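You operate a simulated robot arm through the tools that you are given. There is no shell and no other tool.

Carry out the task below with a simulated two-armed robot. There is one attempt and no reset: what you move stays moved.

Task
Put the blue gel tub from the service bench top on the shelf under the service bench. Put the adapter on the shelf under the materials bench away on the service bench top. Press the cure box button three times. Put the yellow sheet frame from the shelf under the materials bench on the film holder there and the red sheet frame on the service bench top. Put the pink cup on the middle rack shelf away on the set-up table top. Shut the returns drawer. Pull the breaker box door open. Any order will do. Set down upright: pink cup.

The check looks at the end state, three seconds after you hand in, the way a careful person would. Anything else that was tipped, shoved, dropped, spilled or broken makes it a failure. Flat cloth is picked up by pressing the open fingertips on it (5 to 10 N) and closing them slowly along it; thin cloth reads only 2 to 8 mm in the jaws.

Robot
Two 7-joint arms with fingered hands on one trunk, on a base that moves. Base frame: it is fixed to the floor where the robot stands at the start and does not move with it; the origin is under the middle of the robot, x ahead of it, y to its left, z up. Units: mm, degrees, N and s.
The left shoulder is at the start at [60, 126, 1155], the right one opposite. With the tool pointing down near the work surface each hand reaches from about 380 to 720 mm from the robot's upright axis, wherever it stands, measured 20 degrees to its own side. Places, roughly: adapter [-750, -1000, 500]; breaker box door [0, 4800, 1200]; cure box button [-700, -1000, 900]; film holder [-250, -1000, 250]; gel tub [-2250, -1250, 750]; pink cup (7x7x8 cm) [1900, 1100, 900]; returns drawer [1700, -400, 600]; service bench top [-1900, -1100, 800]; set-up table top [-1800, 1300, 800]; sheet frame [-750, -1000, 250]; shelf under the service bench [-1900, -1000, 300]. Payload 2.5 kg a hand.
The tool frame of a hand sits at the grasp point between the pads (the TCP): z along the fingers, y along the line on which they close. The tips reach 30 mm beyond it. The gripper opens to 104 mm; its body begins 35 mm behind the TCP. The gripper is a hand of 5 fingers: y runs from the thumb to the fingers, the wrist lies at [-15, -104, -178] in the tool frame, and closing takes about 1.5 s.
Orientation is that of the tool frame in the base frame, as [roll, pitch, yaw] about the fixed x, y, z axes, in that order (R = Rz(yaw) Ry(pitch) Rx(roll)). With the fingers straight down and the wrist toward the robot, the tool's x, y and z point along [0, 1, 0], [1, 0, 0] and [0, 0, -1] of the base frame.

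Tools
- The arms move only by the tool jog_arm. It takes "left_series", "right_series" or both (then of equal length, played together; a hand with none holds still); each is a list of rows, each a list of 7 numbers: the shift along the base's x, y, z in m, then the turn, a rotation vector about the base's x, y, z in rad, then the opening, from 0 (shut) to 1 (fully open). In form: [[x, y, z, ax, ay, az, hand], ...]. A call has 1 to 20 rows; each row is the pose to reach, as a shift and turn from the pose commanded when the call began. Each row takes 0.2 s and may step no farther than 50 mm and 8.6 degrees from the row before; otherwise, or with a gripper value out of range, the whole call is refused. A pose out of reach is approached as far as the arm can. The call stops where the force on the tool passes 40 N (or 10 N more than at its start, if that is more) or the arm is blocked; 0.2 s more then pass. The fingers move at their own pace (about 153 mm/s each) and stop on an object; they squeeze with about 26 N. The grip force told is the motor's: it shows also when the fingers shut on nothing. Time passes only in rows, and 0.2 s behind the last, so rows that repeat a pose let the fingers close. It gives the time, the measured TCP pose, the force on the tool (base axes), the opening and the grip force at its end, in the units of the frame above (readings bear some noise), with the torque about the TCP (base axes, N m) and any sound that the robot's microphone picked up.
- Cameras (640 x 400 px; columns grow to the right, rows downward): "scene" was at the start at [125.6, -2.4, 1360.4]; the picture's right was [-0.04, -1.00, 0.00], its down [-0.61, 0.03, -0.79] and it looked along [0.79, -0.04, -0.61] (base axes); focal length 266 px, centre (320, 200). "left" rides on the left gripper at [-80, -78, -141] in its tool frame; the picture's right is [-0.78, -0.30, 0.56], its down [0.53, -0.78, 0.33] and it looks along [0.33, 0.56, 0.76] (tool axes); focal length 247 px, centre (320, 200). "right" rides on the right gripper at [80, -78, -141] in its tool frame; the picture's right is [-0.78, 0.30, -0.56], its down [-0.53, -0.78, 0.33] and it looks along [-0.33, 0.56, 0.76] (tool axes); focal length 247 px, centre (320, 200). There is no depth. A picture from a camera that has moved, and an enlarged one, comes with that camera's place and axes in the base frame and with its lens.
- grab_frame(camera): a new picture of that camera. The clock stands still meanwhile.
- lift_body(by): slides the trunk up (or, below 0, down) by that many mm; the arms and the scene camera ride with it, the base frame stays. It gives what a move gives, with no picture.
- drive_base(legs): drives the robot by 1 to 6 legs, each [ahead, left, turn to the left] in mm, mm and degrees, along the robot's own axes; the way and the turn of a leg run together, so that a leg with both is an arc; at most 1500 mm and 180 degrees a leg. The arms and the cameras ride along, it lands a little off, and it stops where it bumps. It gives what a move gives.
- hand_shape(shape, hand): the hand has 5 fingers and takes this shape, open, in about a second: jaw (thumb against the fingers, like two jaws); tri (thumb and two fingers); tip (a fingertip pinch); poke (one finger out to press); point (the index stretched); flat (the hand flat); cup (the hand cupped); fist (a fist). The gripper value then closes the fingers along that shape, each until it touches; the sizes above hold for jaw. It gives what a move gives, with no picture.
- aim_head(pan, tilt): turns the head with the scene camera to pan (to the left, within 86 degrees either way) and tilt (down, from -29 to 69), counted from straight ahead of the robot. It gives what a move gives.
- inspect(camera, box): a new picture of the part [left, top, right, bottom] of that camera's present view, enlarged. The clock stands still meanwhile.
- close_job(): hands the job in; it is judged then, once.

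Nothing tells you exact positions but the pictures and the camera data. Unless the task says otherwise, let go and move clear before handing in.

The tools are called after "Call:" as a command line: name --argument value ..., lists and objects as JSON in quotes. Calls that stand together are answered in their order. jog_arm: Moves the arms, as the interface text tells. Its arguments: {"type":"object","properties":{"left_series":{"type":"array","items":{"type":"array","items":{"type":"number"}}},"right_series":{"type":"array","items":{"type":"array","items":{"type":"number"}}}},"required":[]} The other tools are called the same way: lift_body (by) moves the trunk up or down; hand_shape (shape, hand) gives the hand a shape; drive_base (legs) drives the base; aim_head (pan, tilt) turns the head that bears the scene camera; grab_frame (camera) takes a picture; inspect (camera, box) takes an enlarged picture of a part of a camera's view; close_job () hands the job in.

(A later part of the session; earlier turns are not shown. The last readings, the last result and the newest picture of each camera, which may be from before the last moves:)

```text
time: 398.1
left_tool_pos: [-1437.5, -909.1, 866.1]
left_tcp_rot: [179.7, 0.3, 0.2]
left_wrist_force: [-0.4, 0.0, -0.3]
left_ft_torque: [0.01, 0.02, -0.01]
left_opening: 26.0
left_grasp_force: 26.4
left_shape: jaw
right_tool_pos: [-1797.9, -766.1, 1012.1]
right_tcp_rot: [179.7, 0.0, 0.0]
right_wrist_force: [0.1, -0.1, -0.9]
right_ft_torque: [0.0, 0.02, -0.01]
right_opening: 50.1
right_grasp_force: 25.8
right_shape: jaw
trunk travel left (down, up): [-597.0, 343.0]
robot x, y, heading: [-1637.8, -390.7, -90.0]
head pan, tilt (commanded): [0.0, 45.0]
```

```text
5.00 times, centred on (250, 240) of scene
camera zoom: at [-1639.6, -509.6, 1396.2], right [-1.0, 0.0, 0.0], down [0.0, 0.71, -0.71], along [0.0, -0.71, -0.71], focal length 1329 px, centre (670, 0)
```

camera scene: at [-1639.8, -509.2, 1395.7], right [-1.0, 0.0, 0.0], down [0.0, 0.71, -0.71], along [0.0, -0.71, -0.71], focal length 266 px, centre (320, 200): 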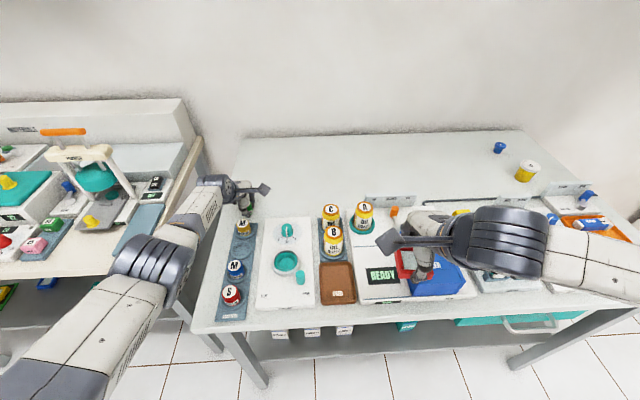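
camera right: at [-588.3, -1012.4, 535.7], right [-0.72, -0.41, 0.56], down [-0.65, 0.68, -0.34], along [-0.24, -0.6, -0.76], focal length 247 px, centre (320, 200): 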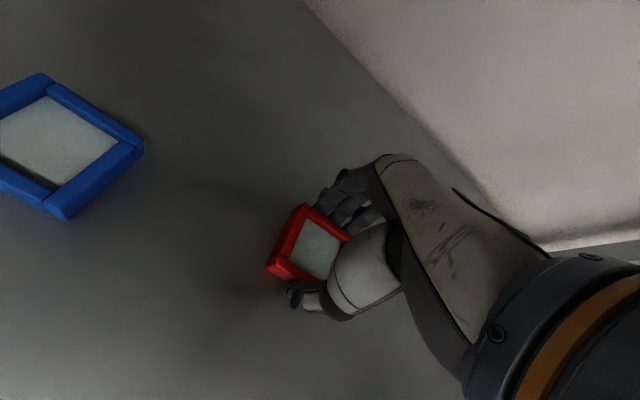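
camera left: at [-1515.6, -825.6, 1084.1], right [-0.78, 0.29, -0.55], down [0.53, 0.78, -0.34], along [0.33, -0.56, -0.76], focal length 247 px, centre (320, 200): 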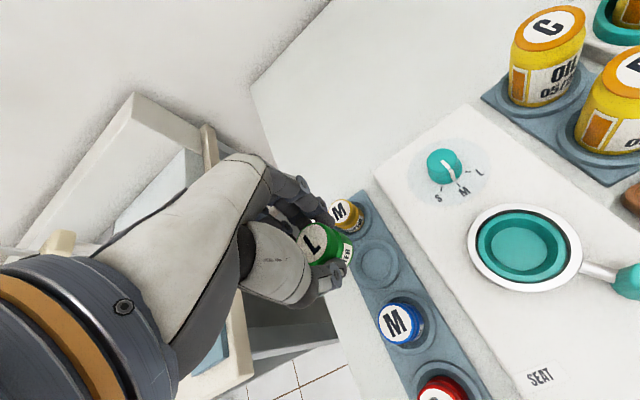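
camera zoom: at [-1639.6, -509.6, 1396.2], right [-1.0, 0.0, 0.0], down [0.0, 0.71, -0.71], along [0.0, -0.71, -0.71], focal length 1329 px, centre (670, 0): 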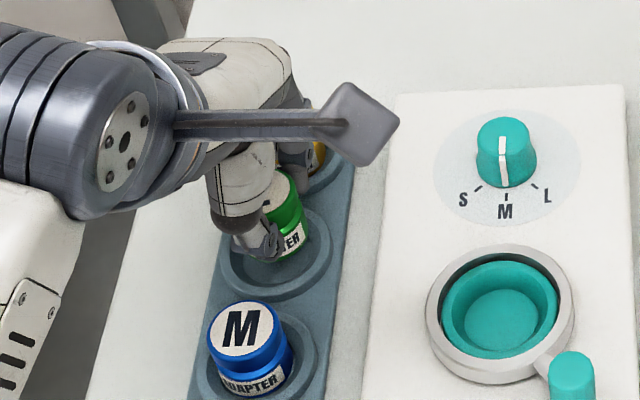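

Call:
jog_arm --left_series '[[0, 0.001, -0.003, 0, 0, 0, 0.1], [0, 0.001, -0.006, 0, 0, 0, 0.1]]'

Call:
inspect --camera "left" --box '[250, 180, 430, 320]'

```text
time: 398.6
left_tool_pos: [-1438.8, -908.3, 860.8]
left_tcp_rot: [179.6, 0.4, 0.0]
left_wrist_force: [0.6, 0.1, -0.6]
left_ft_torque: [-0.01, 0.02, -0.02]
left_opening: 25.9
left_grasp_force: 25.9
left_shape: jaw
right_tool_pos: [-1797.8, -765.8, 1010.8]
right_tcp_rot: [179.7, -0.1, 0.0]
right_wrist_force: [0.2, 0.1, -0.5]
right_ft_torque: [0.03, 0.0, -0.03]
right_opening: 49.8
right_grasp_force: 26.2
right_shape: jaw
trunk travel left (down, up): [-597.0, 343.0]
robot x, y, heading: [-1637.5, -389.5, -90.0]
head pan, tilt (commanded): [0.0, 45.0]
```

```text
2.86 times, centred on (340, 250) of left
camera zoom: at [-1517.6, -829.6, 1000.6], right [-0.78, 0.29, -0.55], down [0.53, 0.78, -0.34], along [0.33, -0.56, -0.76], focal length 706 px, centre (263, 57)
```

zoom: 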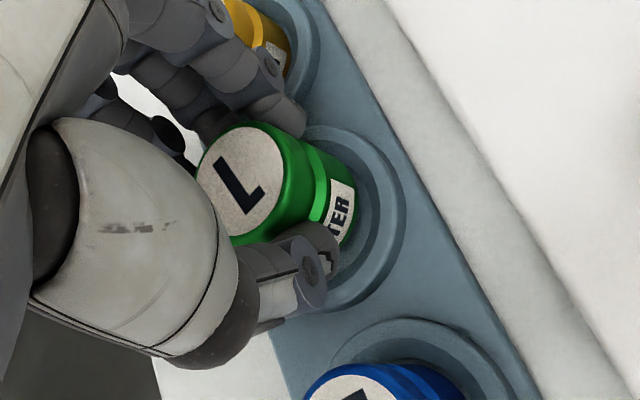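

Call:
jog_arm --left_series '[[0.001, 0.0015, -0.003, 0, 0, 0, 0.1], [0.001, 0.0015, -0.005, 0, 0, 0, 0.1]]'

Call:
jog_arm --left_series '[[0, 0, -0.002, 0, 0, 0, 0.1], [0, 0, -0.004, 0, 0, 0, 0.1]]'

Call:
inspect --camera "left" --box '[250, 180, 430, 320]'

Call:
inspect --camera "scene" --box '[210, 200, 290, 280]'

```text
time: 399.2
left_tool_pos: [-1438.2, -908.0, 855.4]
left_tcp_rot: [179.8, 0.2, 0.1]
left_wrist_force: [-0.4, -0.1, -0.8]
left_ft_torque: [0.0, 0.0, 0.0]
left_opening: 26.0
left_grasp_force: 25.7
left_shape: jaw
right_tool_pos: [-1798.3, -766.2, 1012.5]
right_tcp_rot: [179.7, 0.1, 0.0]
right_wrist_force: [0.2, -0.1, -0.9]
right_ft_torque: [0.02, 0.0, -0.02]
right_opening: 49.8
right_grasp_force: 25.9
right_shape: jaw
trunk travel left (down, up): [-597.0, 343.0]
robot x, y, heading: [-1638.8, -386.6, -90.0]
head pan, tilt (commanded): [0.0, 45.0]
```

```text
time: 399.9
left_tool_pos: [-1438.5, -906.7, 851.5]
left_tcp_rot: [179.7, 0.2, 0.0]
left_wrist_force: [-0.7, -0.1, -0.3]
left_ft_torque: [-0.01, 0.0, -0.03]
left_opening: 25.9
left_grasp_force: 26.4
left_shape: jaw
right_tool_pos: [-1797.0, -766.2, 1012.4]
right_tcp_rot: [179.7, 0.1, 0.0]
right_wrist_force: [0.5, 0.2, 0.2]
right_ft_torque: [0.0, -0.01, 0.0]
right_opening: 49.9
right_grasp_force: 26.2
right_shape: jaw
trunk travel left (down, up): [-597.0, 343.0]
robot x, y, heading: [-1640.4, -388.8, -90.0]
head pan, tilt (commanded): [0.0, 45.0]
```

```text
2.86 times, centred on (340, 250) of left
camera zoom: at [-1516.6, -828.0, 991.8], right [-0.78, 0.29, -0.55], down [0.53, 0.78, -0.34], along [0.33, -0.56, -0.76], focal length 706 px, centre (263, 57)
```

zoom: 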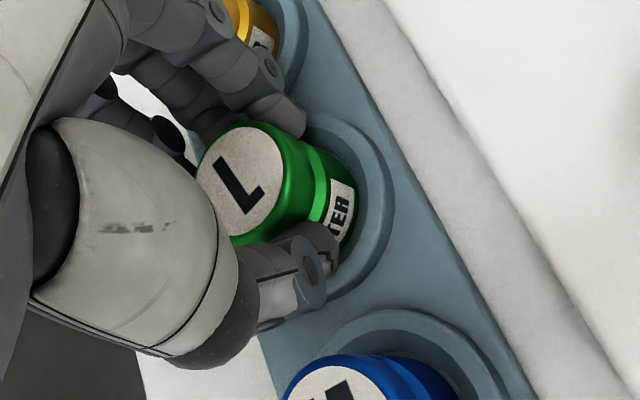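

```text
5.00 times, centred on (250, 240) of scene
camera zoom: at [-1639.6, -509.6, 1396.2], right [-1.0, 0.0, 0.0], down [0.0, 0.71, -0.71], along [0.0, -0.71, -0.71], focal length 1329 px, centre (670, 0)
```

zoom: 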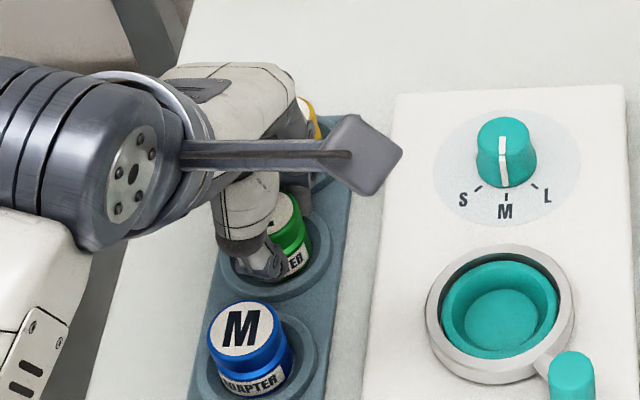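

Call:
jog_arm --left_series '[[0, 0, -0.002, 0, 0, 0, 0.1], [0, 0, -0.003, 0, 0, 0, 0.1]]'

Call:
jog_arm --left_series '[[0, 0, -0.001, 0, 0, 0, 0.1], [0, 0, -0.003, 0, 0, 0, 0.1]]'

Call:
inspect --camera "left" --box '[250, 180, 430, 320]'

```text
time: 400.4
left_tool_pos: [-1437.4, -906.3, 849.6]
left_tcp_rot: [179.6, 0.3, 0.0]
left_wrist_force: [-0.6, 0.7, 2.8]
left_ft_torque: [-0.03, -0.02, -0.02]
left_opening: 25.9
left_grasp_force: 26.1
left_shape: jaw
right_tool_pos: [-1797.8, -766.0, 1013.3]
right_tcp_rot: [179.6, 0.0, 0.1]
right_wrist_force: [0.1, -0.6, -0.4]
right_ft_torque: [0.01, 0.0, -0.02]
right_opening: 49.9
right_grasp_force: 26.4
right_shape: jaw
trunk travel left (down, up): [-597.0, 343.0]
robot x, y, heading: [-1639.8, -394.0, -89.9]
head pan, tilt (commanded): [0.0, 45.0]
```

```text
time: 401.1
left_tool_pos: [-1437.4, -907.1, 847.8]
left_tcp_rot: [179.3, 0.2, 0.1]
left_wrist_force: [-0.5, -0.1, 14.6]
left_ft_torque: [-0.06, -0.03, 0.01]
left_opening: 26.5
left_grasp_force: 26.0
left_shape: jaw
right_tool_pos: [-1798.3, -763.9, 1013.1]
right_tcp_rot: [179.6, -0.1, 0.0]
right_wrist_force: [0.2, 0.4, -0.4]
right_ft_torque: [0.0, -0.02, 0.0]
right_opening: 49.8
right_grasp_force: 25.2
right_shape: jaw
trunk travel left (down, up): [-597.0, 343.0]
robot x, y, heading: [-1639.9, -391.6, -89.9]
head pan, tilt (commanded): [0.0, 45.0]
```

```text
2.86 times, centred on (340, 250) of left
camera zoom: at [-1516.4, -827.2, 988.2], right [-0.78, 0.29, -0.56], down [0.53, 0.77, -0.35], along [0.33, -0.56, -0.76], focal length 706 px, centre (263, 57)
```

zoom: 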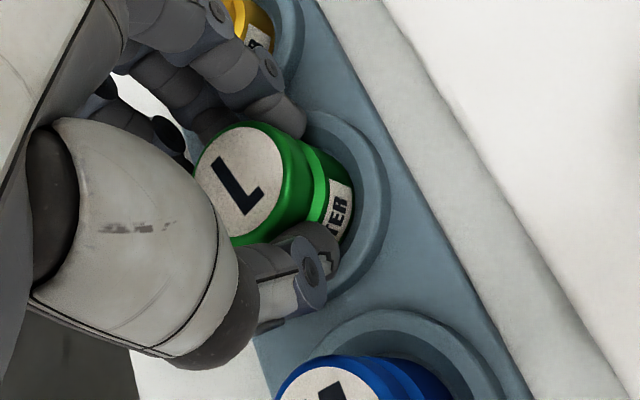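

Seated with a central contact force. I open just enough to clear the lid, keeping away from the neighbouring cans, and rise.

Call:
jog_arm --left_series '[[0, 0, 0.002, 0, 0, 0, 0.28], [0, 0, 0.003, 0, 0, 0, 0.32], [0, 0, 0.003, 0, 0, 0, 0.36], [0, 0, 0.003, 0, 0, 0, 0.39], [0, 0, 0.003, 0, 0, 0, 0.39]]'

Call:
inspect --camera "left" --box '[250, 180, 430, 320]'

Call:
inspect --camera "scene" --box '[210, 190, 310, 290]'

```text
time: 402.2
left_tool_pos: [-1436.7, -907.2, 847.6]
left_tcp_rot: [179.6, 0.2, 0.1]
left_wrist_force: [-0.2, 0.3, 0.1]
left_ft_torque: [0.01, -0.01, -0.01]
left_opening: 40.2
left_grasp_force: 0.0
left_shape: jaw
right_tool_pos: [-1798.4, -766.3, 1012.9]
right_tcp_rot: [179.7, 0.0, 0.0]
right_wrist_force: [0.1, -0.6, -0.4]
right_ft_torque: [0.01, -0.03, -0.02]
right_opening: 50.1
right_grasp_force: 26.3
right_shape: jaw
trunk travel left (down, up): [-597.0, 343.0]
robot x, y, heading: [-1639.8, -395.5, -89.7]
head pan, tilt (commanded): [0.0, 45.0]
```

```text
2.86 times, centred on (340, 250) of left
camera zoom: at [-1516.1, -827.9, 988.7], right [-0.78, 0.29, -0.55], down [0.53, 0.78, -0.34], along [0.33, -0.56, -0.76], focal length 706 px, centre (263, 57)
```

zoom: 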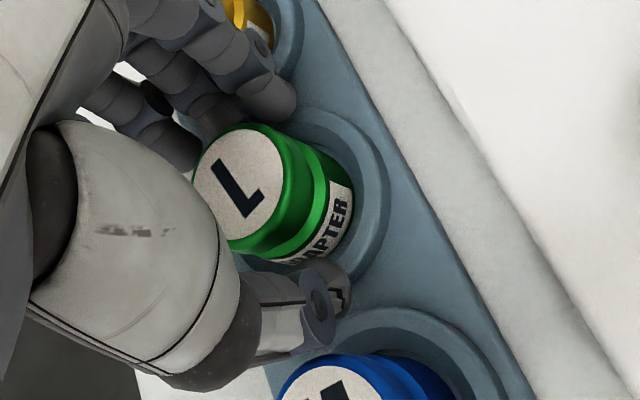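

```text
4.00 times, centred on (260, 240) of scene
camera zoom: at [-1639.7, -509.5, 1396.2], right [-1.0, 0.0, 0.0], down [0.0, 0.71, -0.71], along [0.0, -0.71, -0.71], focal length 1063 px, centre (560, 40)
```

zoom: 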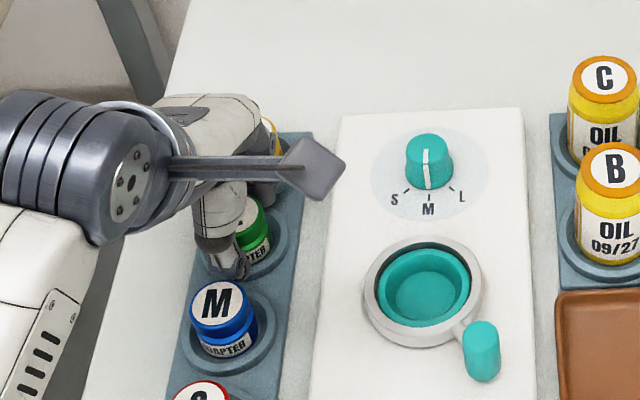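

The adapter sits in its ring, upright and free. I lift the left hand straight up and away.

Call:
jog_arm --left_series '[[0, 0, 0.008, 0, 0, 0, 0.39], [0, 0, 0.018, 0, 0, 0, 0.39], [0, 0, 0.035, 0, 0, 0, 0.39], [0, 0, 0.07, 0, 0, 0, 0.45], [0, 0, 0.11, 0, 0, 0, 0.5], [0, 0.03, 0.145, 0, 0, 0, 0.5], [0, 0.07, 0.17, 0, 0, 0, 0.5], [0, 0.11, 0.19, 0, 0, 0, 0.5]]'

Call:
inspect --camera "scene" --box '[210, 190, 310, 310]'

Call:
grab_frame --camera "scene"

```text
time: 404.1
left_tool_pos: [-1434.2, -797.2, 1038.0]
left_tcp_rot: [179.8, 0.2, 0.1]
left_wrist_force: [0.7, 0.4, -0.1]
left_ft_torque: [-0.04, 0.01, -0.01]
left_opening: 51.6
left_grasp_force: 0.0
left_shape: jaw
right_tool_pos: [-1798.5, -765.4, 1012.1]
right_tcp_rot: [179.6, 0.0, 0.0]
right_wrist_force: [0.5, -0.2, -0.1]
right_ft_torque: [-0.03, 0.01, 0.03]
right_opening: 50.0
right_grasp_force: 25.7
right_shape: jaw
trunk travel left (down, up): [-597.0, 343.0]
robot x, y, heading: [-1636.9, -387.5, -90.1]
head pan, tilt (commanded): [0.0, 45.0]
```

```text
3.33 times, centred on (260, 250) of scene
camera zoom: at [-1639.1, -509.0, 1396.2], right [-1.0, 0.0, 0.0], down [0.0, 0.71, -0.71], along [0.0, -0.71, -0.71], focal length 886 px, centre (520, 33)
```

zoom: 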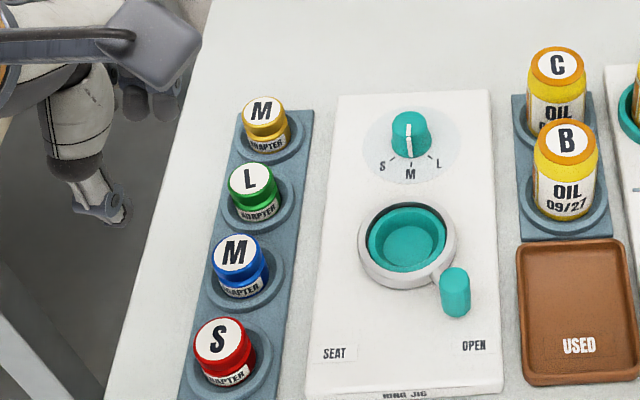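

```text
taken
camera scene: at [-1639.1, -509.0, 1396.2], right [-1.0, 0.0, 0.0], down [0.0, 0.71, -0.71], along [0.0, -0.71, -0.71], focal length 266 px, centre (320, 200)
```

scene: 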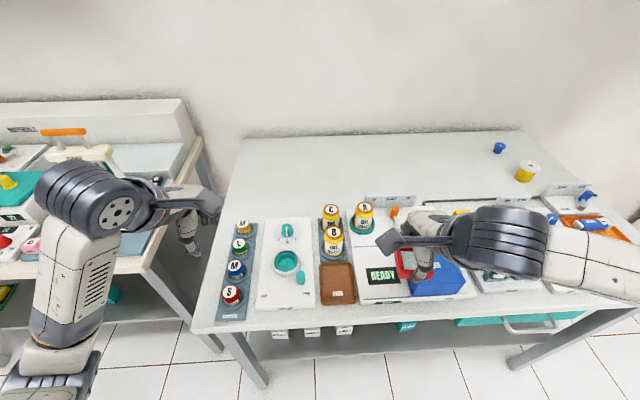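

All four adapters stand neatly in their rings. Next the red frame goes on the free bench area behind the ring jig. I raise both hands first, then lower the trunk for better reach.

Call:
jog_arm --left_series '[[0, 0, 0.0375, 0, 0, 0, 0.5], [0, 0, 0.075, 0, 0, 0, 0.5], [0, 0, 0.1125, 0, 0, 0, 0.5], [0, 0, 0.15, 0, 0, 0, 0.5]]' --right_series '[[0, 0, 0.0375, 0, 0, 0, 0.3], [0, 0, 0.075, 0, 0, 0, 0.3], [0, 0, 0.1125, 0, 0, 0, 0.3], [0, 0, 0.15, 0, 0, 0, 0.3]]'

```text
time: 405.1
left_tool_pos: [-1434.3, -796.5, 1189.6]
left_tcp_rot: [179.8, 0.2, 0.2]
left_wrist_force: [-0.7, -0.5, -0.4]
left_ft_torque: [0.02, 0.0, 0.03]
left_opening: 51.6
left_grasp_force: 0.1
left_shape: jaw
right_tool_pos: [-1798.0, -764.4, 1160.9]
right_tcp_rot: [179.7, 0.0, 0.0]
right_wrist_force: [0.0, -0.3, -0.4]
right_ft_torque: [-0.01, 0.02, 0.01]
right_opening: 49.7
right_grasp_force: 26.2
right_shape: jaw
trunk travel left (down, up): [-597.0, 343.0]
robot x, y, heading: [-1642.9, -386.5, -90.0]
head pan, tilt (commanded): [0.0, 45.0]
```

Call:
lift_body --by -150

Call:
drive_base --legs '[[0, 200, 0]]'

Call:
grab_frame --camera "scene"

Call:
grab_frame --camera "right"

```text
time: 406.8
left_tool_pos: [-1434.4, -796.3, 1039.6]
left_tcp_rot: [179.7, 0.2, 0.2]
left_wrist_force: [-0.2, 0.3, 0.2]
left_ft_torque: [0.0, 0.01, 0.0]
left_opening: 51.6
left_grasp_force: 0.0
left_shape: jaw
right_tool_pos: [-1798.5, -765.0, 1012.1]
right_tcp_rot: [179.7, 0.0, 0.1]
right_wrist_force: [-0.2, -0.4, 0.3]
right_ft_torque: [0.03, 0.0, 0.02]
right_opening: 49.6
right_grasp_force: 25.7
right_shape: jaw
trunk travel left (down, up): [-447.0, 493.0]
robot x, y, heading: [-1640.6, -389.8, -90.0]
head pan, tilt (commanded): [0.0, 45.0]
```

```text
time: 408.4
left_tool_pos: [-1234.8, -796.4, 1040.3]
left_tcp_rot: [179.7, 0.3, 0.1]
left_wrist_force: [0.5, 0.8, -0.1]
left_ft_torque: [0.03, 0.01, 0.01]
left_opening: 51.8
left_grasp_force: 0.0
left_shape: jaw
right_tool_pos: [-1596.8, -764.2, 1012.4]
right_tcp_rot: [179.8, 0.0, 0.1]
right_wrist_force: [0.2, 0.1, -0.2]
right_ft_torque: [0.01, 0.0, -0.01]
right_opening: 49.8
right_grasp_force: 25.8
right_shape: jaw
trunk travel left (down, up): [-447.0, 493.0]
robot x, y, heading: [-1437.9, -387.8, -89.8]
head pan, tilt (commanded): [0.0, 45.0]
```

```text
taken
camera scene: at [-1438.6, -509.1, 1246.2], right [-1.0, 0.0, 0.0], down [0.0, 0.71, -0.71], along [0.0, -0.71, -0.71], focal length 266 px, centre (320, 200)
```

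scene: 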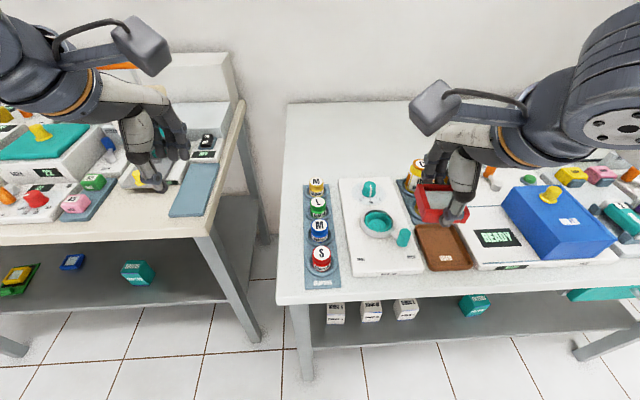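

```text
taken
camera right: at [-1517.4, -685.9, 1153.1], right [-0.78, -0.29, 0.56], down [-0.54, 0.77, -0.34], along [-0.33, -0.56, -0.76], focal length 247 px, centre (320, 200)
```

right: 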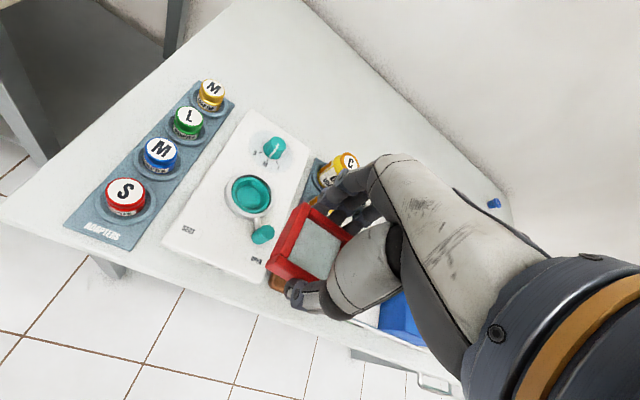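

Call:
jog_arm --right_series '[[0.004, -0.044, 0, 0, 0, 0, 0.3], [0.008, -0.088, 0, 0, 0, 0, 0.3], [0.012, -0.132, 0, 0, 0, 0, 0.3], [0.016, -0.176, 0, 0, 0, 0, 0.3], [0.02, -0.22, 0, 0, 0, 0, 0.3], [0.024, -0.264, 0, 0, 0, 0, 0.3], [0.027, -0.308, -0.01, 0, 0, 0, 0.3]]'

Call:
grab_frame --camera "right"

Call:
grab_frame --camera "scene"

```text
time: 410.0
left_tool_pos: [-1233.7, -796.9, 1040.3]
left_tcp_rot: [179.7, 0.3, 0.2]
left_wrist_force: [-0.6, 0.2, -0.1]
left_ft_torque: [-0.02, -0.01, 0.0]
left_opening: 51.6
left_grasp_force: 0.1
left_shape: jaw
right_tool_pos: [-1569.9, -1062.6, 1003.9]
right_tcp_rot: [179.5, 0.1, 0.2]
right_wrist_force: [-0.1, 0.9, 0.4]
right_ft_torque: [0.01, -0.04, 0.03]
right_opening: 49.7
right_grasp_force: 26.1
right_shape: jaw
right hand out of reach, approached as far as the arm can: row 7
trunk travel left (down, up): [-447.0, 493.0]
robot x, y, heading: [-1436.0, -386.9, -89.6]
head pan, tilt (commanded): [0.0, 45.0]
```

```text
taken
camera right: at [-1491.1, -983.1, 1144.8], right [-0.77, -0.29, 0.56], down [-0.54, 0.77, -0.34], along [-0.33, -0.56, -0.76], focal length 247 px, centre (320, 200)
```

right: 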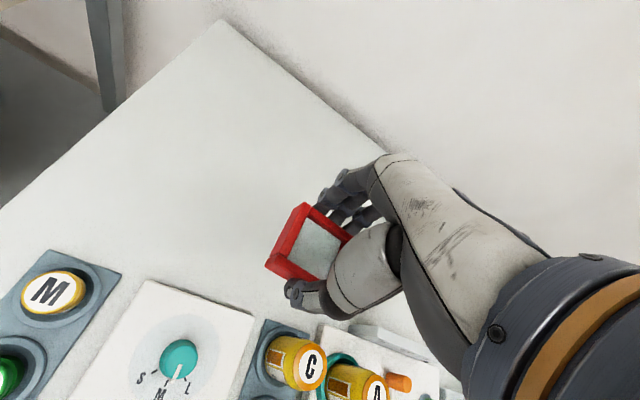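

```text
taken
camera scene: at [-1439.8, -509.1, 1246.2], right [-1.0, 0.0, 0.0], down [0.0, 0.71, -0.71], along [0.0, -0.71, -0.71], focal length 266 px, centre (320, 200)
```

scene: 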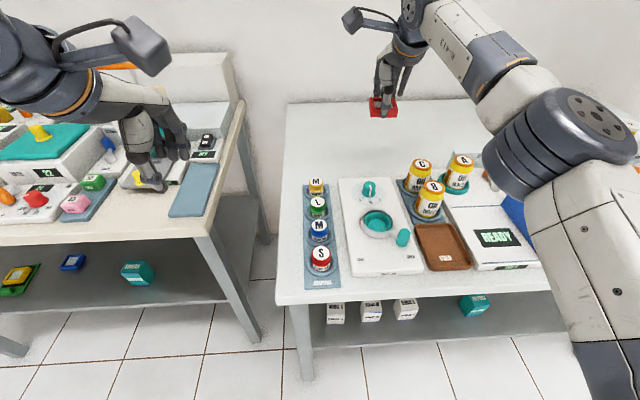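

Call:
jog_arm --right_series '[[0, 0, -0.04, 0, 0, 0, 0.3], [0, -0.003, -0.08, 0, 0, 0, 0.3], [0, -0.006, -0.12, 0, 0, 0, 0.3], [0, -0.008, -0.15, 0, 0, 0, 0.3]]'

Call:
inspect --camera "scene" --box '[300, 90, 460, 200]'

Call:
grab_frame --camera "right"

```text
time: 411.0
left_tool_pos: [-1233.8, -796.8, 1039.2]
left_tcp_rot: [179.7, 0.3, 0.1]
left_wrist_force: [-0.2, -0.4, -0.4]
left_ft_torque: [0.04, 0.0, -0.01]
left_opening: 51.8
left_grasp_force: 0.1
left_shape: jaw
right_tool_pos: [-1568.7, -1069.0, 852.6]
right_tcp_rot: [179.7, 0.0, 0.2]
right_wrist_force: [1.4, 0.1, 0.3]
right_ft_torque: [0.04, 0.02, 0.02]
right_opening: 49.6
right_grasp_force: 25.8
right_shape: jaw
trunk travel left (down, up): [-447.0, 493.0]
robot x, y, heading: [-1439.8, -392.2, -89.9]
head pan, tilt (commanded): [0.0, 45.0]
```

```text
3.64 times, centred on (380, 145) of scene
camera zoom: at [-1438.9, -509.2, 1246.2], right [-1.0, 0.0, 0.0], down [0.0, 0.71, -0.71], along [0.0, -0.71, -0.71], focal length 967 px, centre (102, 400)
```

zoom: 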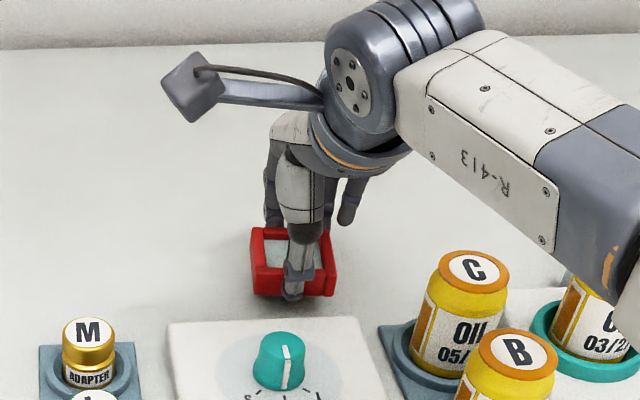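

```text
taken
camera right: at [-1489.6, -991.1, 993.4], right [-0.78, -0.29, 0.56], down [-0.54, 0.77, -0.34], along [-0.33, -0.56, -0.76], focal length 247 px, centre (320, 200)
```

right: 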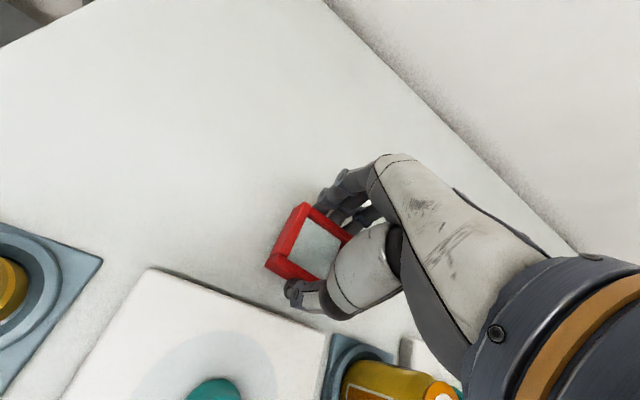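

Call:
jog_arm --right_series '[[0, 0, -0.006, 0, 0, 0, 0.3], [0, 0, -0.012, 0, 0, 0, 0.3]]'

Call:
jog_arm --right_series '[[0, 0, -0.002, 0, 0, 0, 0.3], [0, 0, -0.005, 0, 0, 0, 0.3]]'

Call:
inspect --camera "scene" --box '[330, 110, 430, 190]'

```text
time: 411.6
left_tool_pos: [-1234.4, -796.4, 1039.4]
left_tcp_rot: [179.7, 0.3, 0.1]
left_wrist_force: [0.1, 0.3, -0.3]
left_ft_torque: [-0.01, -0.01, 0.03]
left_opening: 51.6
left_grasp_force: 0.0
left_shape: jaw
right_tool_pos: [-1570.3, -1069.8, 840.6]
right_tcp_rot: [179.7, 0.0, 0.1]
right_wrist_force: [0.8, 0.0, -0.2]
right_ft_torque: [0.02, 0.01, 0.01]
right_opening: 49.7
right_grasp_force: 26.3
right_shape: jaw
trunk travel left (down, up): [-447.0, 493.0]
robot x, y, heading: [-1440.5, -386.0, -89.6]
head pan, tilt (commanded): [0.0, 45.0]
```

```text
time: 412.2
left_tool_pos: [-1234.0, -796.6, 1039.5]
left_tcp_rot: [179.7, 0.3, 0.1]
left_wrist_force: [0.1, -0.4, 0.5]
left_ft_torque: [-0.01, 0.01, 0.0]
left_opening: 51.4
left_grasp_force: 0.1
left_shape: jaw
right_tool_pos: [-1570.6, -1070.5, 837.6]
right_tcp_rot: [179.7, -0.1, 0.1]
right_wrist_force: [-0.1, -1.0, 0.0]
right_ft_torque: [-0.01, 0.02, 0.02]
right_opening: 49.7
right_grasp_force: 26.6
right_shape: jaw
trunk travel left (down, up): [-447.0, 493.0]
robot x, y, heading: [-1440.1, -387.1, -90.0]
head pan, tilt (commanded): [0.0, 45.0]
```

```text
5.00 times, centred on (380, 150) of scene
camera zoom: at [-1438.9, -509.1, 1246.2], right [-1.0, 0.0, 0.0], down [0.0, 0.71, -0.71], along [0.0, -0.71, -0.71], focal length 1329 px, centre (20, 450)
```

zoom: 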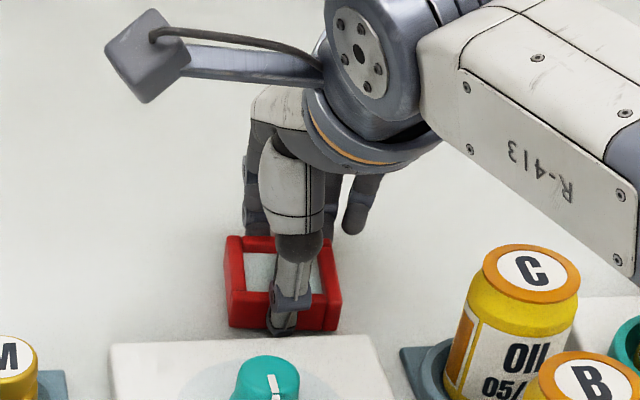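

Call:
jog_arm --right_series '[[0, 0, -0.002, 0, 0, 0, 0.3], [0, 0, -0.004, 0, 0, 0, 0.3]]'

Call:
jog_arm --right_series '[[0, 0, -0.002, 0, 0, 0, 0.3], [0, 0, -0.003, 0, 0, 0, 0.3]]'

```text
time: 412.8
left_tool_pos: [-1232.8, -795.4, 1039.7]
left_tcp_rot: [179.8, 0.4, 0.0]
left_wrist_force: [0.5, -0.4, 0.4]
left_ft_torque: [0.01, 0.02, 0.02]
left_opening: 51.8
left_grasp_force: 0.0
left_shape: jaw
right_tool_pos: [-1570.5, -1070.9, 834.7]
right_tcp_rot: [179.5, 0.1, 0.1]
right_wrist_force: [0.3, 1.4, 4.6]
right_ft_torque: [0.08, 0.01, 0.0]
right_opening: 49.7
right_grasp_force: 26.0
right_shape: jaw
trunk travel left (down, up): [-447.0, 493.0]
robot x, y, heading: [-1441.9, -387.2, -89.9]
head pan, tilt (commanded): [0.0, 45.0]
```

```text
time: 413.4
left_tool_pos: [-1234.2, -793.9, 1041.3]
left_tcp_rot: [179.6, 0.3, 0.1]
left_wrist_force: [-0.4, -0.3, -1.6]
left_ft_torque: [0.01, -0.03, -0.02]
left_opening: 51.8
left_grasp_force: 0.1
left_shape: jaw
right_tool_pos: [-1571.5, -1068.7, 832.3]
right_tcp_rot: [179.4, 0.1, 0.1]
right_wrist_force: [-0.5, -1.0, 12.0]
right_ft_torque: [0.04, 0.04, 0.03]
right_opening: 49.9
right_grasp_force: 25.8
right_shape: jaw
trunk travel left (down, up): [-447.0, 493.0]
robot x, y, heading: [-1440.3, -388.1, -89.9]
head pan, tilt (commanded): [0.0, 45.0]
```

Contact with the bench. I open just enough, then lift straight up.

Call:
jog_arm --right_series '[[0, 0, 0.003, 0, 0, 0, 0.5], [0, -0.001, 0.003, 0, 0, 0, 0.54], [0, -0.002, 0.003, 0, 0, 0, 0.58], [0, -0.002, 0.003, 0, 0, 0, 0.6], [0, -0.002, 0.012, 0, 0, 0, 0.6], [0, -0.002, 0.025, 0, 0, 0, 0.62], [0, -0.002, 0.05, 0, 0, 0, 0.65], [0, 0, 0.09, 0, 0, 0, 0.65], [0, 0, 0.13, 0, 0, 0, 0.65], [0, 0.03, 0.15, 0, 0, 0, 0.65]]'

Call:
inspect --camera "scene" --box '[300, 100, 460, 200]'

Call:
grab_frame --camera "right"

```text
time: 415.6
left_tool_pos: [-1235.4, -796.2, 1040.5]
left_tcp_rot: [179.7, 0.2, 0.0]
left_wrist_force: [0.3, -0.4, -0.2]
left_ft_torque: [0.01, 0.01, 0.01]
left_opening: 51.9
left_grasp_force: 0.1
left_shape: jaw
right_tool_pos: [-1572.0, -1038.5, 982.9]
right_tcp_rot: [179.8, 0.0, 0.1]
right_wrist_force: [1.0, 0.4, 1.0]
right_ft_torque: [0.0, 0.0, 0.02]
right_opening: 67.5
right_grasp_force: 0.1
right_shape: jaw
trunk travel left (down, up): [-447.0, 493.0]
robot x, y, heading: [-1435.8, -388.8, -89.7]
head pan, tilt (commanded): [0.0, 45.0]
```

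```text
4.00 times, centred on (380, 150) of scene
camera zoom: at [-1439.0, -508.8, 1246.2], right [-1.0, 0.0, 0.0], down [0.0, 0.71, -0.71], along [0.0, -0.71, -0.71], focal length 1063 px, centre (80, 400)
```

zoom: 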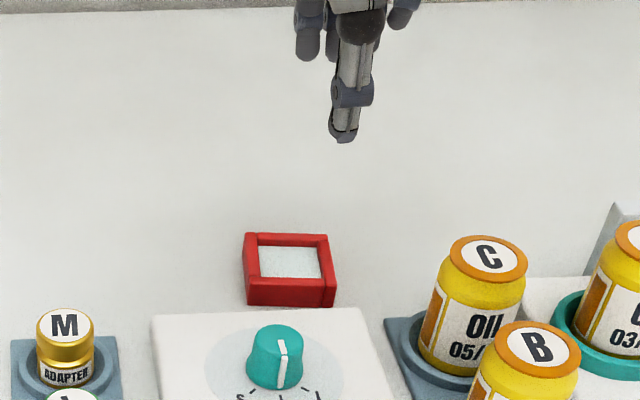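

```text
taken
camera right: at [-1492.0, -959.2, 1123.4], right [-0.78, -0.29, 0.56], down [-0.54, 0.77, -0.34], along [-0.33, -0.56, -0.76], focal length 247 px, centre (320, 200)
```

right: 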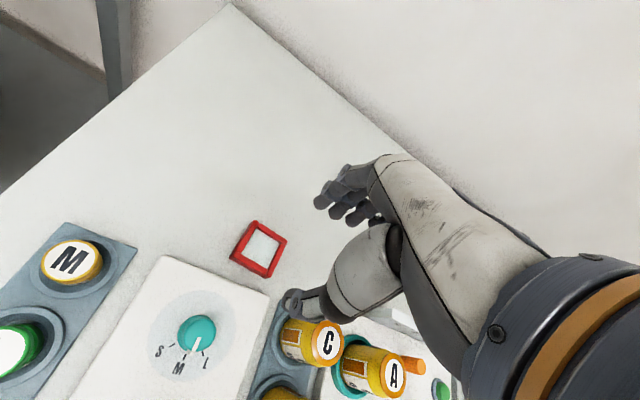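

The red frame lies flat on the bench. Now the blue gel tub at the far back-right corner, about (-2323, -1368): best reached from the bench's west end. I retract and drive there, looking first.

Call:
jog_arm --right_series '[[0, 0.045, 0.01, 0, 0, 0, 0.65], [0, 0.09, 0.02, 0, 0, 0, 0.65], [0, 0.135, 0.03, 0, 0, 0, 0.65], [0, 0.18, 0.03, 0, 0, 0, 0.65], [0, 0.225, 0.03, 0, 0, 0, 0.65], [0, 0.26, 0.03, 0, 0, 0, 0.65]]'

Call:
drive_base --legs '[[-200, 0, 0], [0, -1400, 0]]'

Call:
aim_head --pan 0 --tilt 35

Call:
grab_frame --camera "scene"

```text
time: 417.0
left_tool_pos: [-1233.9, -795.7, 1038.7]
left_tcp_rot: [179.7, 0.3, 0.1]
left_wrist_force: [0.0, 0.4, 0.9]
left_ft_torque: [0.0, 0.0, -0.02]
left_opening: 51.7
left_grasp_force: 0.0
left_shape: jaw
right_tool_pos: [-1570.5, -779.0, 1013.0]
right_tcp_rot: [179.6, -0.1, 0.0]
right_wrist_force: [0.5, -0.5, -0.1]
right_ft_torque: [-0.06, 0.01, -0.01]
right_opening: 67.4
right_grasp_force: 0.0
right_shape: jaw
trunk travel left (down, up): [-447.0, 493.0]
robot x, y, heading: [-1438.9, -386.2, -89.9]
head pan, tilt (commanded): [0.0, 45.0]
```

```text
time: 425.0
left_tool_pos: [-2604.5, -592.1, 1039.5]
left_tcp_rot: [179.7, 0.2, -0.7]
left_wrist_force: [0.0, -0.1, -0.1]
left_ft_torque: [0.02, 0.02, -0.02]
left_opening: 52.0
left_grasp_force: 0.2
left_shape: jaw
right_tool_pos: [-2941.2, -568.4, 1011.8]
right_tcp_rot: [179.7, 0.0, -0.9]
right_wrist_force: [-1.0, -0.3, -0.1]
right_ft_torque: [0.03, -0.04, -0.01]
right_opening: 67.2
right_grasp_force: 0.0
right_shape: jaw
trunk travel left (down, up): [-447.0, 493.0]
robot x, y, heading: [-2803.8, -181.1, -90.6]
head pan, tilt (commanded): [0.0, 45.0]
```

```text
time: 425.7
left_tool_pos: [-2604.0, -591.7, 1040.1]
left_tcp_rot: [179.7, 0.3, -0.8]
left_wrist_force: [0.8, -0.2, -0.1]
left_ft_torque: [-0.03, 0.01, -0.02]
left_opening: 51.7
left_grasp_force: 0.0
left_shape: jaw
right_tool_pos: [-2939.6, -568.3, 1012.7]
right_tcp_rot: [179.7, 0.0, -0.9]
right_wrist_force: [-0.4, -0.3, 0.0]
right_ft_torque: [-0.02, 0.02, -0.01]
right_opening: 67.2
right_grasp_force: 0.0
right_shape: jaw
trunk travel left (down, up): [-447.0, 493.0]
robot x, y, heading: [-2802.6, -182.1, -90.7]
head pan, tilt (commanded): [0.0, 35.0]
```

```text
taken
camera scene: at [-2804.9, -307.4, 1260.9], right [-1.0, 0.01, 0.0], down [0.01, 0.57, -0.82], along [-0.01, -0.82, -0.57], focal length 266 px, centre (320, 200)
```

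scene: 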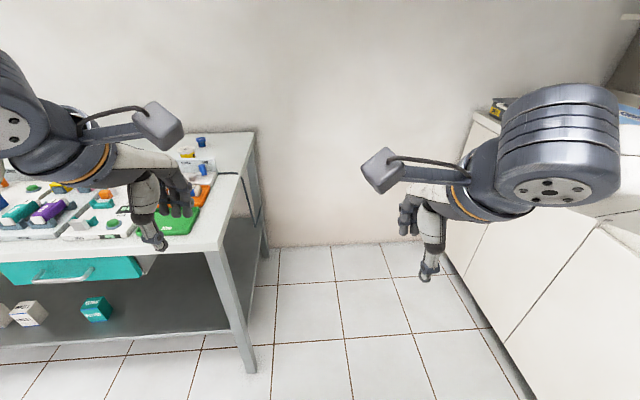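

There's an 1.1 m wide gap between the bench's west end and the cabinets. I turn and move in alongside the bench's end.

Call:
drive_base --legs '[[0, 0, 82], [15, -860, 0]]'

Call:
aim_head --pan -20 --tilt 40

Call:
grab_frame --camera "scene"

Call:
grab_frame --camera "right"

```text
time: 433.8
left_tool_pos: [-2458.8, -863.9, 1039.8]
left_tcp_rot: [179.7, 0.2, 83.2]
left_wrist_force: [-0.5, 0.0, -0.6]
left_ft_torque: [0.01, -0.01, 0.02]
left_opening: 51.7
left_grasp_force: 0.1
left_shape: jaw
right_tool_pos: [-2514.0, -1194.9, 1012.2]
right_tcp_rot: [179.7, 0.1, 83.1]
right_wrist_force: [-0.3, -0.3, -0.6]
right_ft_torque: [-0.02, 0.03, 0.0]
right_opening: 67.3
right_grasp_force: 0.0
right_shape: jaw
trunk travel left (down, up): [-447.0, 493.0]
robot x, y, heading: [-2888.2, -1015.2, -6.8]
head pan, tilt (commanded): [0.0, 35.0]
```

```text
time: 434.6
left_tool_pos: [-2458.9, -863.8, 1038.8]
left_tcp_rot: [179.7, 0.3, 83.3]
left_wrist_force: [0.5, 1.0, -0.1]
left_ft_torque: [-0.03, 0.0, -0.02]
left_opening: 51.5
left_grasp_force: 0.0
left_shape: jaw
right_tool_pos: [-2516.0, -1194.4, 1011.5]
right_tcp_rot: [179.7, 0.0, 83.2]
right_wrist_force: [-0.9, 0.3, 0.6]
right_ft_torque: [0.02, -0.03, -0.01]
right_opening: 67.3
right_grasp_force: 0.1
right_shape: jaw
trunk travel left (down, up): [-447.0, 493.0]
robot x, y, heading: [-2886.7, -1017.4, -7.1]
head pan, tilt (commanded): [-20.0, 40.0]
```

```text
taken
camera scene: at [-2772.4, -1059.2, 1253.4], right [-0.45, -0.89, 0.0], down [-0.57, 0.29, -0.77], along [0.68, -0.34, -0.64], focal length 266 px, centre (320, 200)
```

scene: 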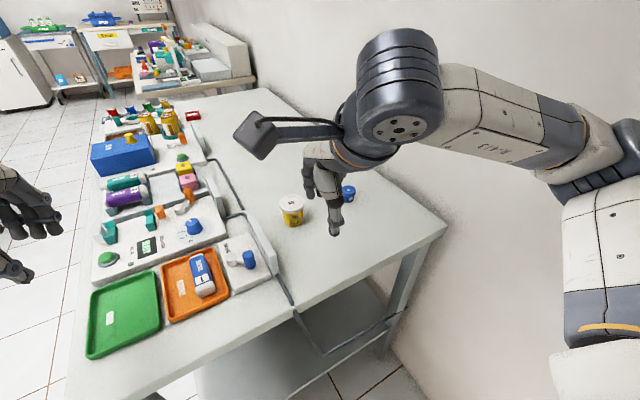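

```text
taken
camera right: at [-2583.9, -1105.7, 1153.2], right [0.2, -0.81, 0.56], down [-0.83, -0.44, -0.34], along [0.52, -0.4, -0.76], focal length 247 px, centre (320, 200)
```

right: 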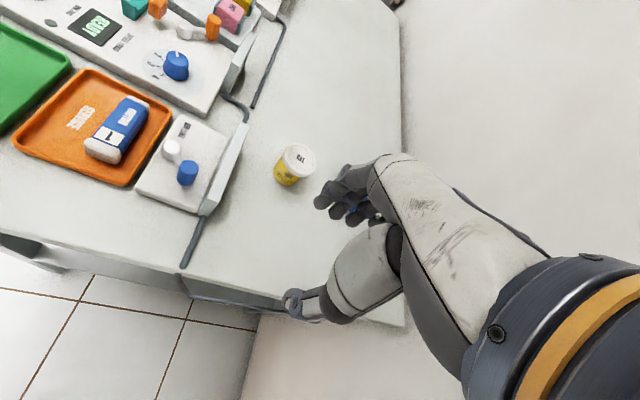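

The blue tub is at about (-2326, -1366). I move the right hand over it.

Call:
jog_arm --right_series '[[0.0315, -0.0285, -0.005, 0, 0, 0, 0.75], [0.063, -0.057, -0.01, 0, 0, 0, 0.85], [0.0945, -0.0855, -0.015, 0, 0, 0, 0.95], [0.126, -0.114, -0.02, 0, 0, 0, 1], [0.1575, -0.1425, -0.03, 0, 0, 0, 1], [0.189, -0.168, -0.04, 0, 0, 0, 1]]'

Call:
grab_frame --camera "right"

Call:
grab_frame --camera "scene"

```text
time: 436.0
left_tool_pos: [-2459.0, -863.6, 1040.1]
left_tcp_rot: [179.7, 0.3, 83.3]
left_wrist_force: [-0.4, 0.0, -0.6]
left_ft_torque: [0.01, 0.02, -0.01]
left_opening: 51.4
left_grasp_force: 0.1
left_shape: jaw
right_tool_pos: [-2326.4, -1366.1, 972.3]
right_tcp_rot: [179.6, 0.1, 83.3]
right_wrist_force: [-0.4, 0.1, 0.0]
right_ft_torque: [-0.03, 0.0, 0.01]
right_opening: 103.4
right_grasp_force: 0.0
right_shape: jaw
trunk travel left (down, up): [-447.0, 493.0]
robot x, y, heading: [-2885.8, -1017.0, -6.7]
head pan, tilt (commanded): [-20.0, 40.0]
```

```text
taken
camera right: at [-2394.4, -1276.2, 1113.8], right [0.2, -0.8, 0.56], down [-0.83, -0.44, -0.34], along [0.52, -0.4, -0.76], focal length 247 px, centre (320, 200)
```

right: 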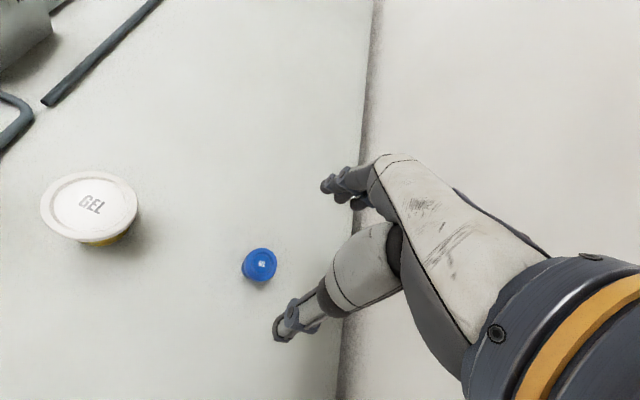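

```text
taken
camera scene: at [-2772.3, -1059.3, 1253.4], right [-0.45, -0.89, 0.0], down [-0.57, 0.29, -0.77], along [0.68, -0.34, -0.64], focal length 266 px, centre (320, 200)
```

scene: 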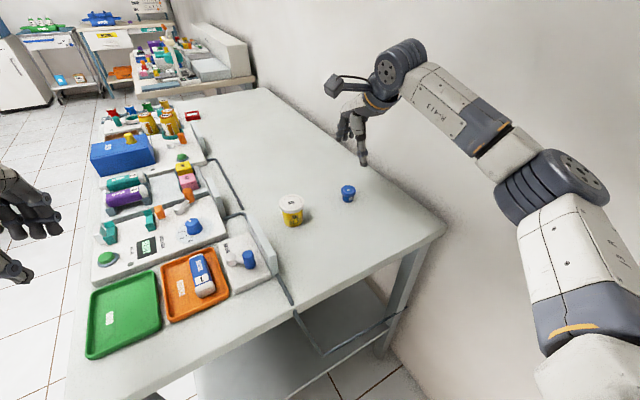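

The tub is exactly below the hand. I descend and grip it.

Call:
jog_arm --right_series '[[0, 0, -0.04, 0, 0, 0, 1], [0, 0, -0.08, 0, 0, 0, 1], [0, 0, -0.11, 0, 0, 0, 1], [0, 0, -0.13, 0, 0, 0, 1]]'

Call:
grab_frame --camera "right"

Call:
inspect --camera "scene" --box '[290, 130, 410, 230]'

```text
time: 437.0
left_tool_pos: [-2458.9, -864.1, 1038.8]
left_tcp_rot: [179.7, 0.3, 83.3]
left_wrist_force: [0.3, -0.7, -0.6]
left_ft_torque: [0.0, 0.0, -0.03]
left_opening: 51.6
left_grasp_force: 0.0
left_shape: jaw
right_tool_pos: [-2325.2, -1363.4, 842.3]
right_tcp_rot: [179.6, -0.1, 83.2]
right_wrist_force: [0.4, -0.9, 0.0]
right_ft_torque: [0.0, 0.02, -0.02]
right_opening: 103.8
right_grasp_force: 0.1
right_shape: jaw
trunk travel left (down, up): [-447.0, 493.0]
robot x, y, heading: [-2885.9, -1016.3, -6.5]
head pan, tilt (commanded): [-20.0, 40.0]
```

```text
taken
camera right: at [-2394.1, -1274.2, 983.7], right [0.2, -0.81, 0.56], down [-0.83, -0.44, -0.34], along [0.52, -0.4, -0.76], focal length 247 px, centre (320, 200)
```

right: 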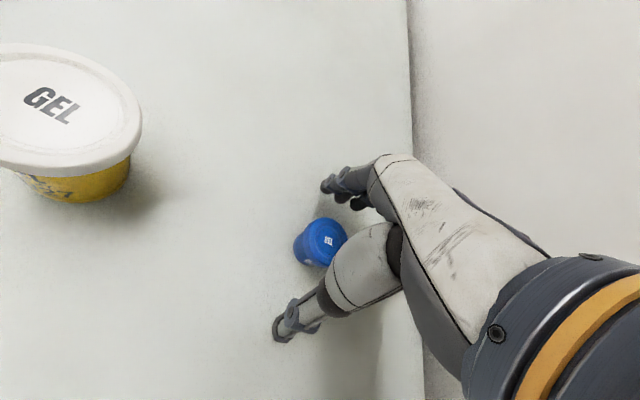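

```text
4.00 times, centred on (350, 180) of scene
camera zoom: at [-2772.4, -1059.3, 1253.4], right [-0.45, -0.89, 0.0], down [-0.57, 0.29, -0.77], along [0.68, -0.34, -0.64], focal length 1063 px, centre (200, 280)
```

zoom: 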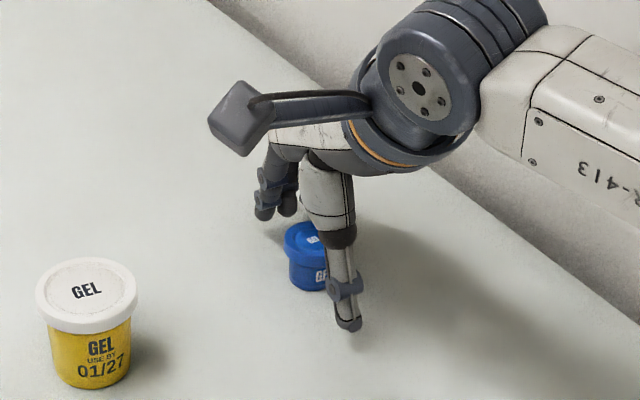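

Call:
jog_arm --right_series '[[0, 0, -0.004, 0, 0, 0, 1], [0, 0, -0.005, 0, 0, 0, 0.8], [0, 0, -0.005, 0, 0, 0, 0.6], [0, 0, -0.005, 0, 0, 0, 0.4], [0, 0, -0.005, 0, 0, 0, 0.25], [0, 0, -0.005, 0, 0, 0, 0.15], [0, 0, -0.005, 0, 0, 0, 0.15]]'

Call:
grab_frame --camera "right"

Call:
inspect --camera "scene" --box '[290, 130, 410, 230]'

```text
time: 438.6
left_tool_pos: [-2458.9, -865.5, 1038.3]
left_tcp_rot: [179.6, 0.2, 83.3]
left_wrist_force: [0.7, 0.0, -1.0]
left_ft_torque: [0.01, 0.0, 0.0]
left_opening: 51.7
left_grasp_force: 0.1
left_shape: jaw
right_tool_pos: [-2325.5, -1363.1, 837.0]
right_tcp_rot: [179.7, 0.0, 83.1]
right_wrist_force: [0.1, -0.4, 0.6]
right_ft_torque: [-0.01, 0.02, -0.01]
right_opening: 26.4
right_grasp_force: 26.1
right_shape: jaw
trunk travel left (down, up): [-447.0, 493.0]
robot x, y, heading: [-2885.8, -1018.4, -6.6]
head pan, tilt (commanded): [-20.0, 40.0]
```

```text
taken
camera right: at [-2394.6, -1273.9, 978.2], right [0.2, -0.81, 0.56], down [-0.83, -0.44, -0.34], along [0.52, -0.4, -0.76], focal length 247 px, centre (320, 200)
```

right: 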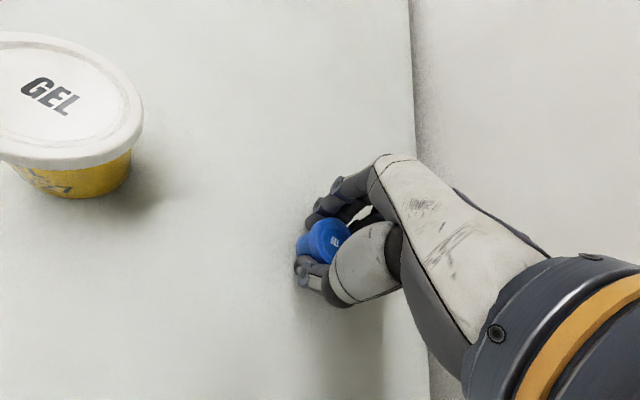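

```text
4.00 times, centred on (350, 180) of scene
camera zoom: at [-2772.4, -1059.3, 1253.4], right [-0.45, -0.89, 0.0], down [-0.57, 0.29, -0.77], along [0.68, -0.34, -0.64], focal length 1063 px, centre (200, 280)
```

zoom: 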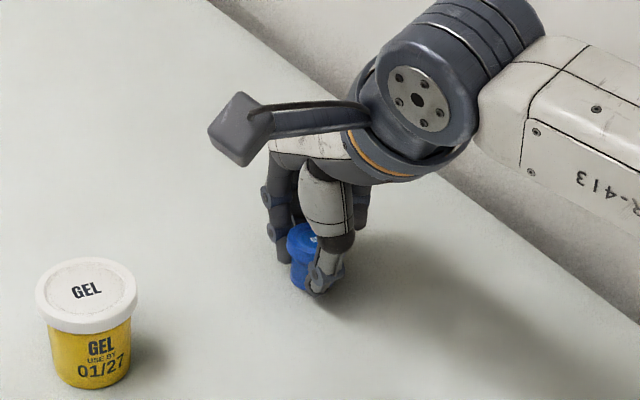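

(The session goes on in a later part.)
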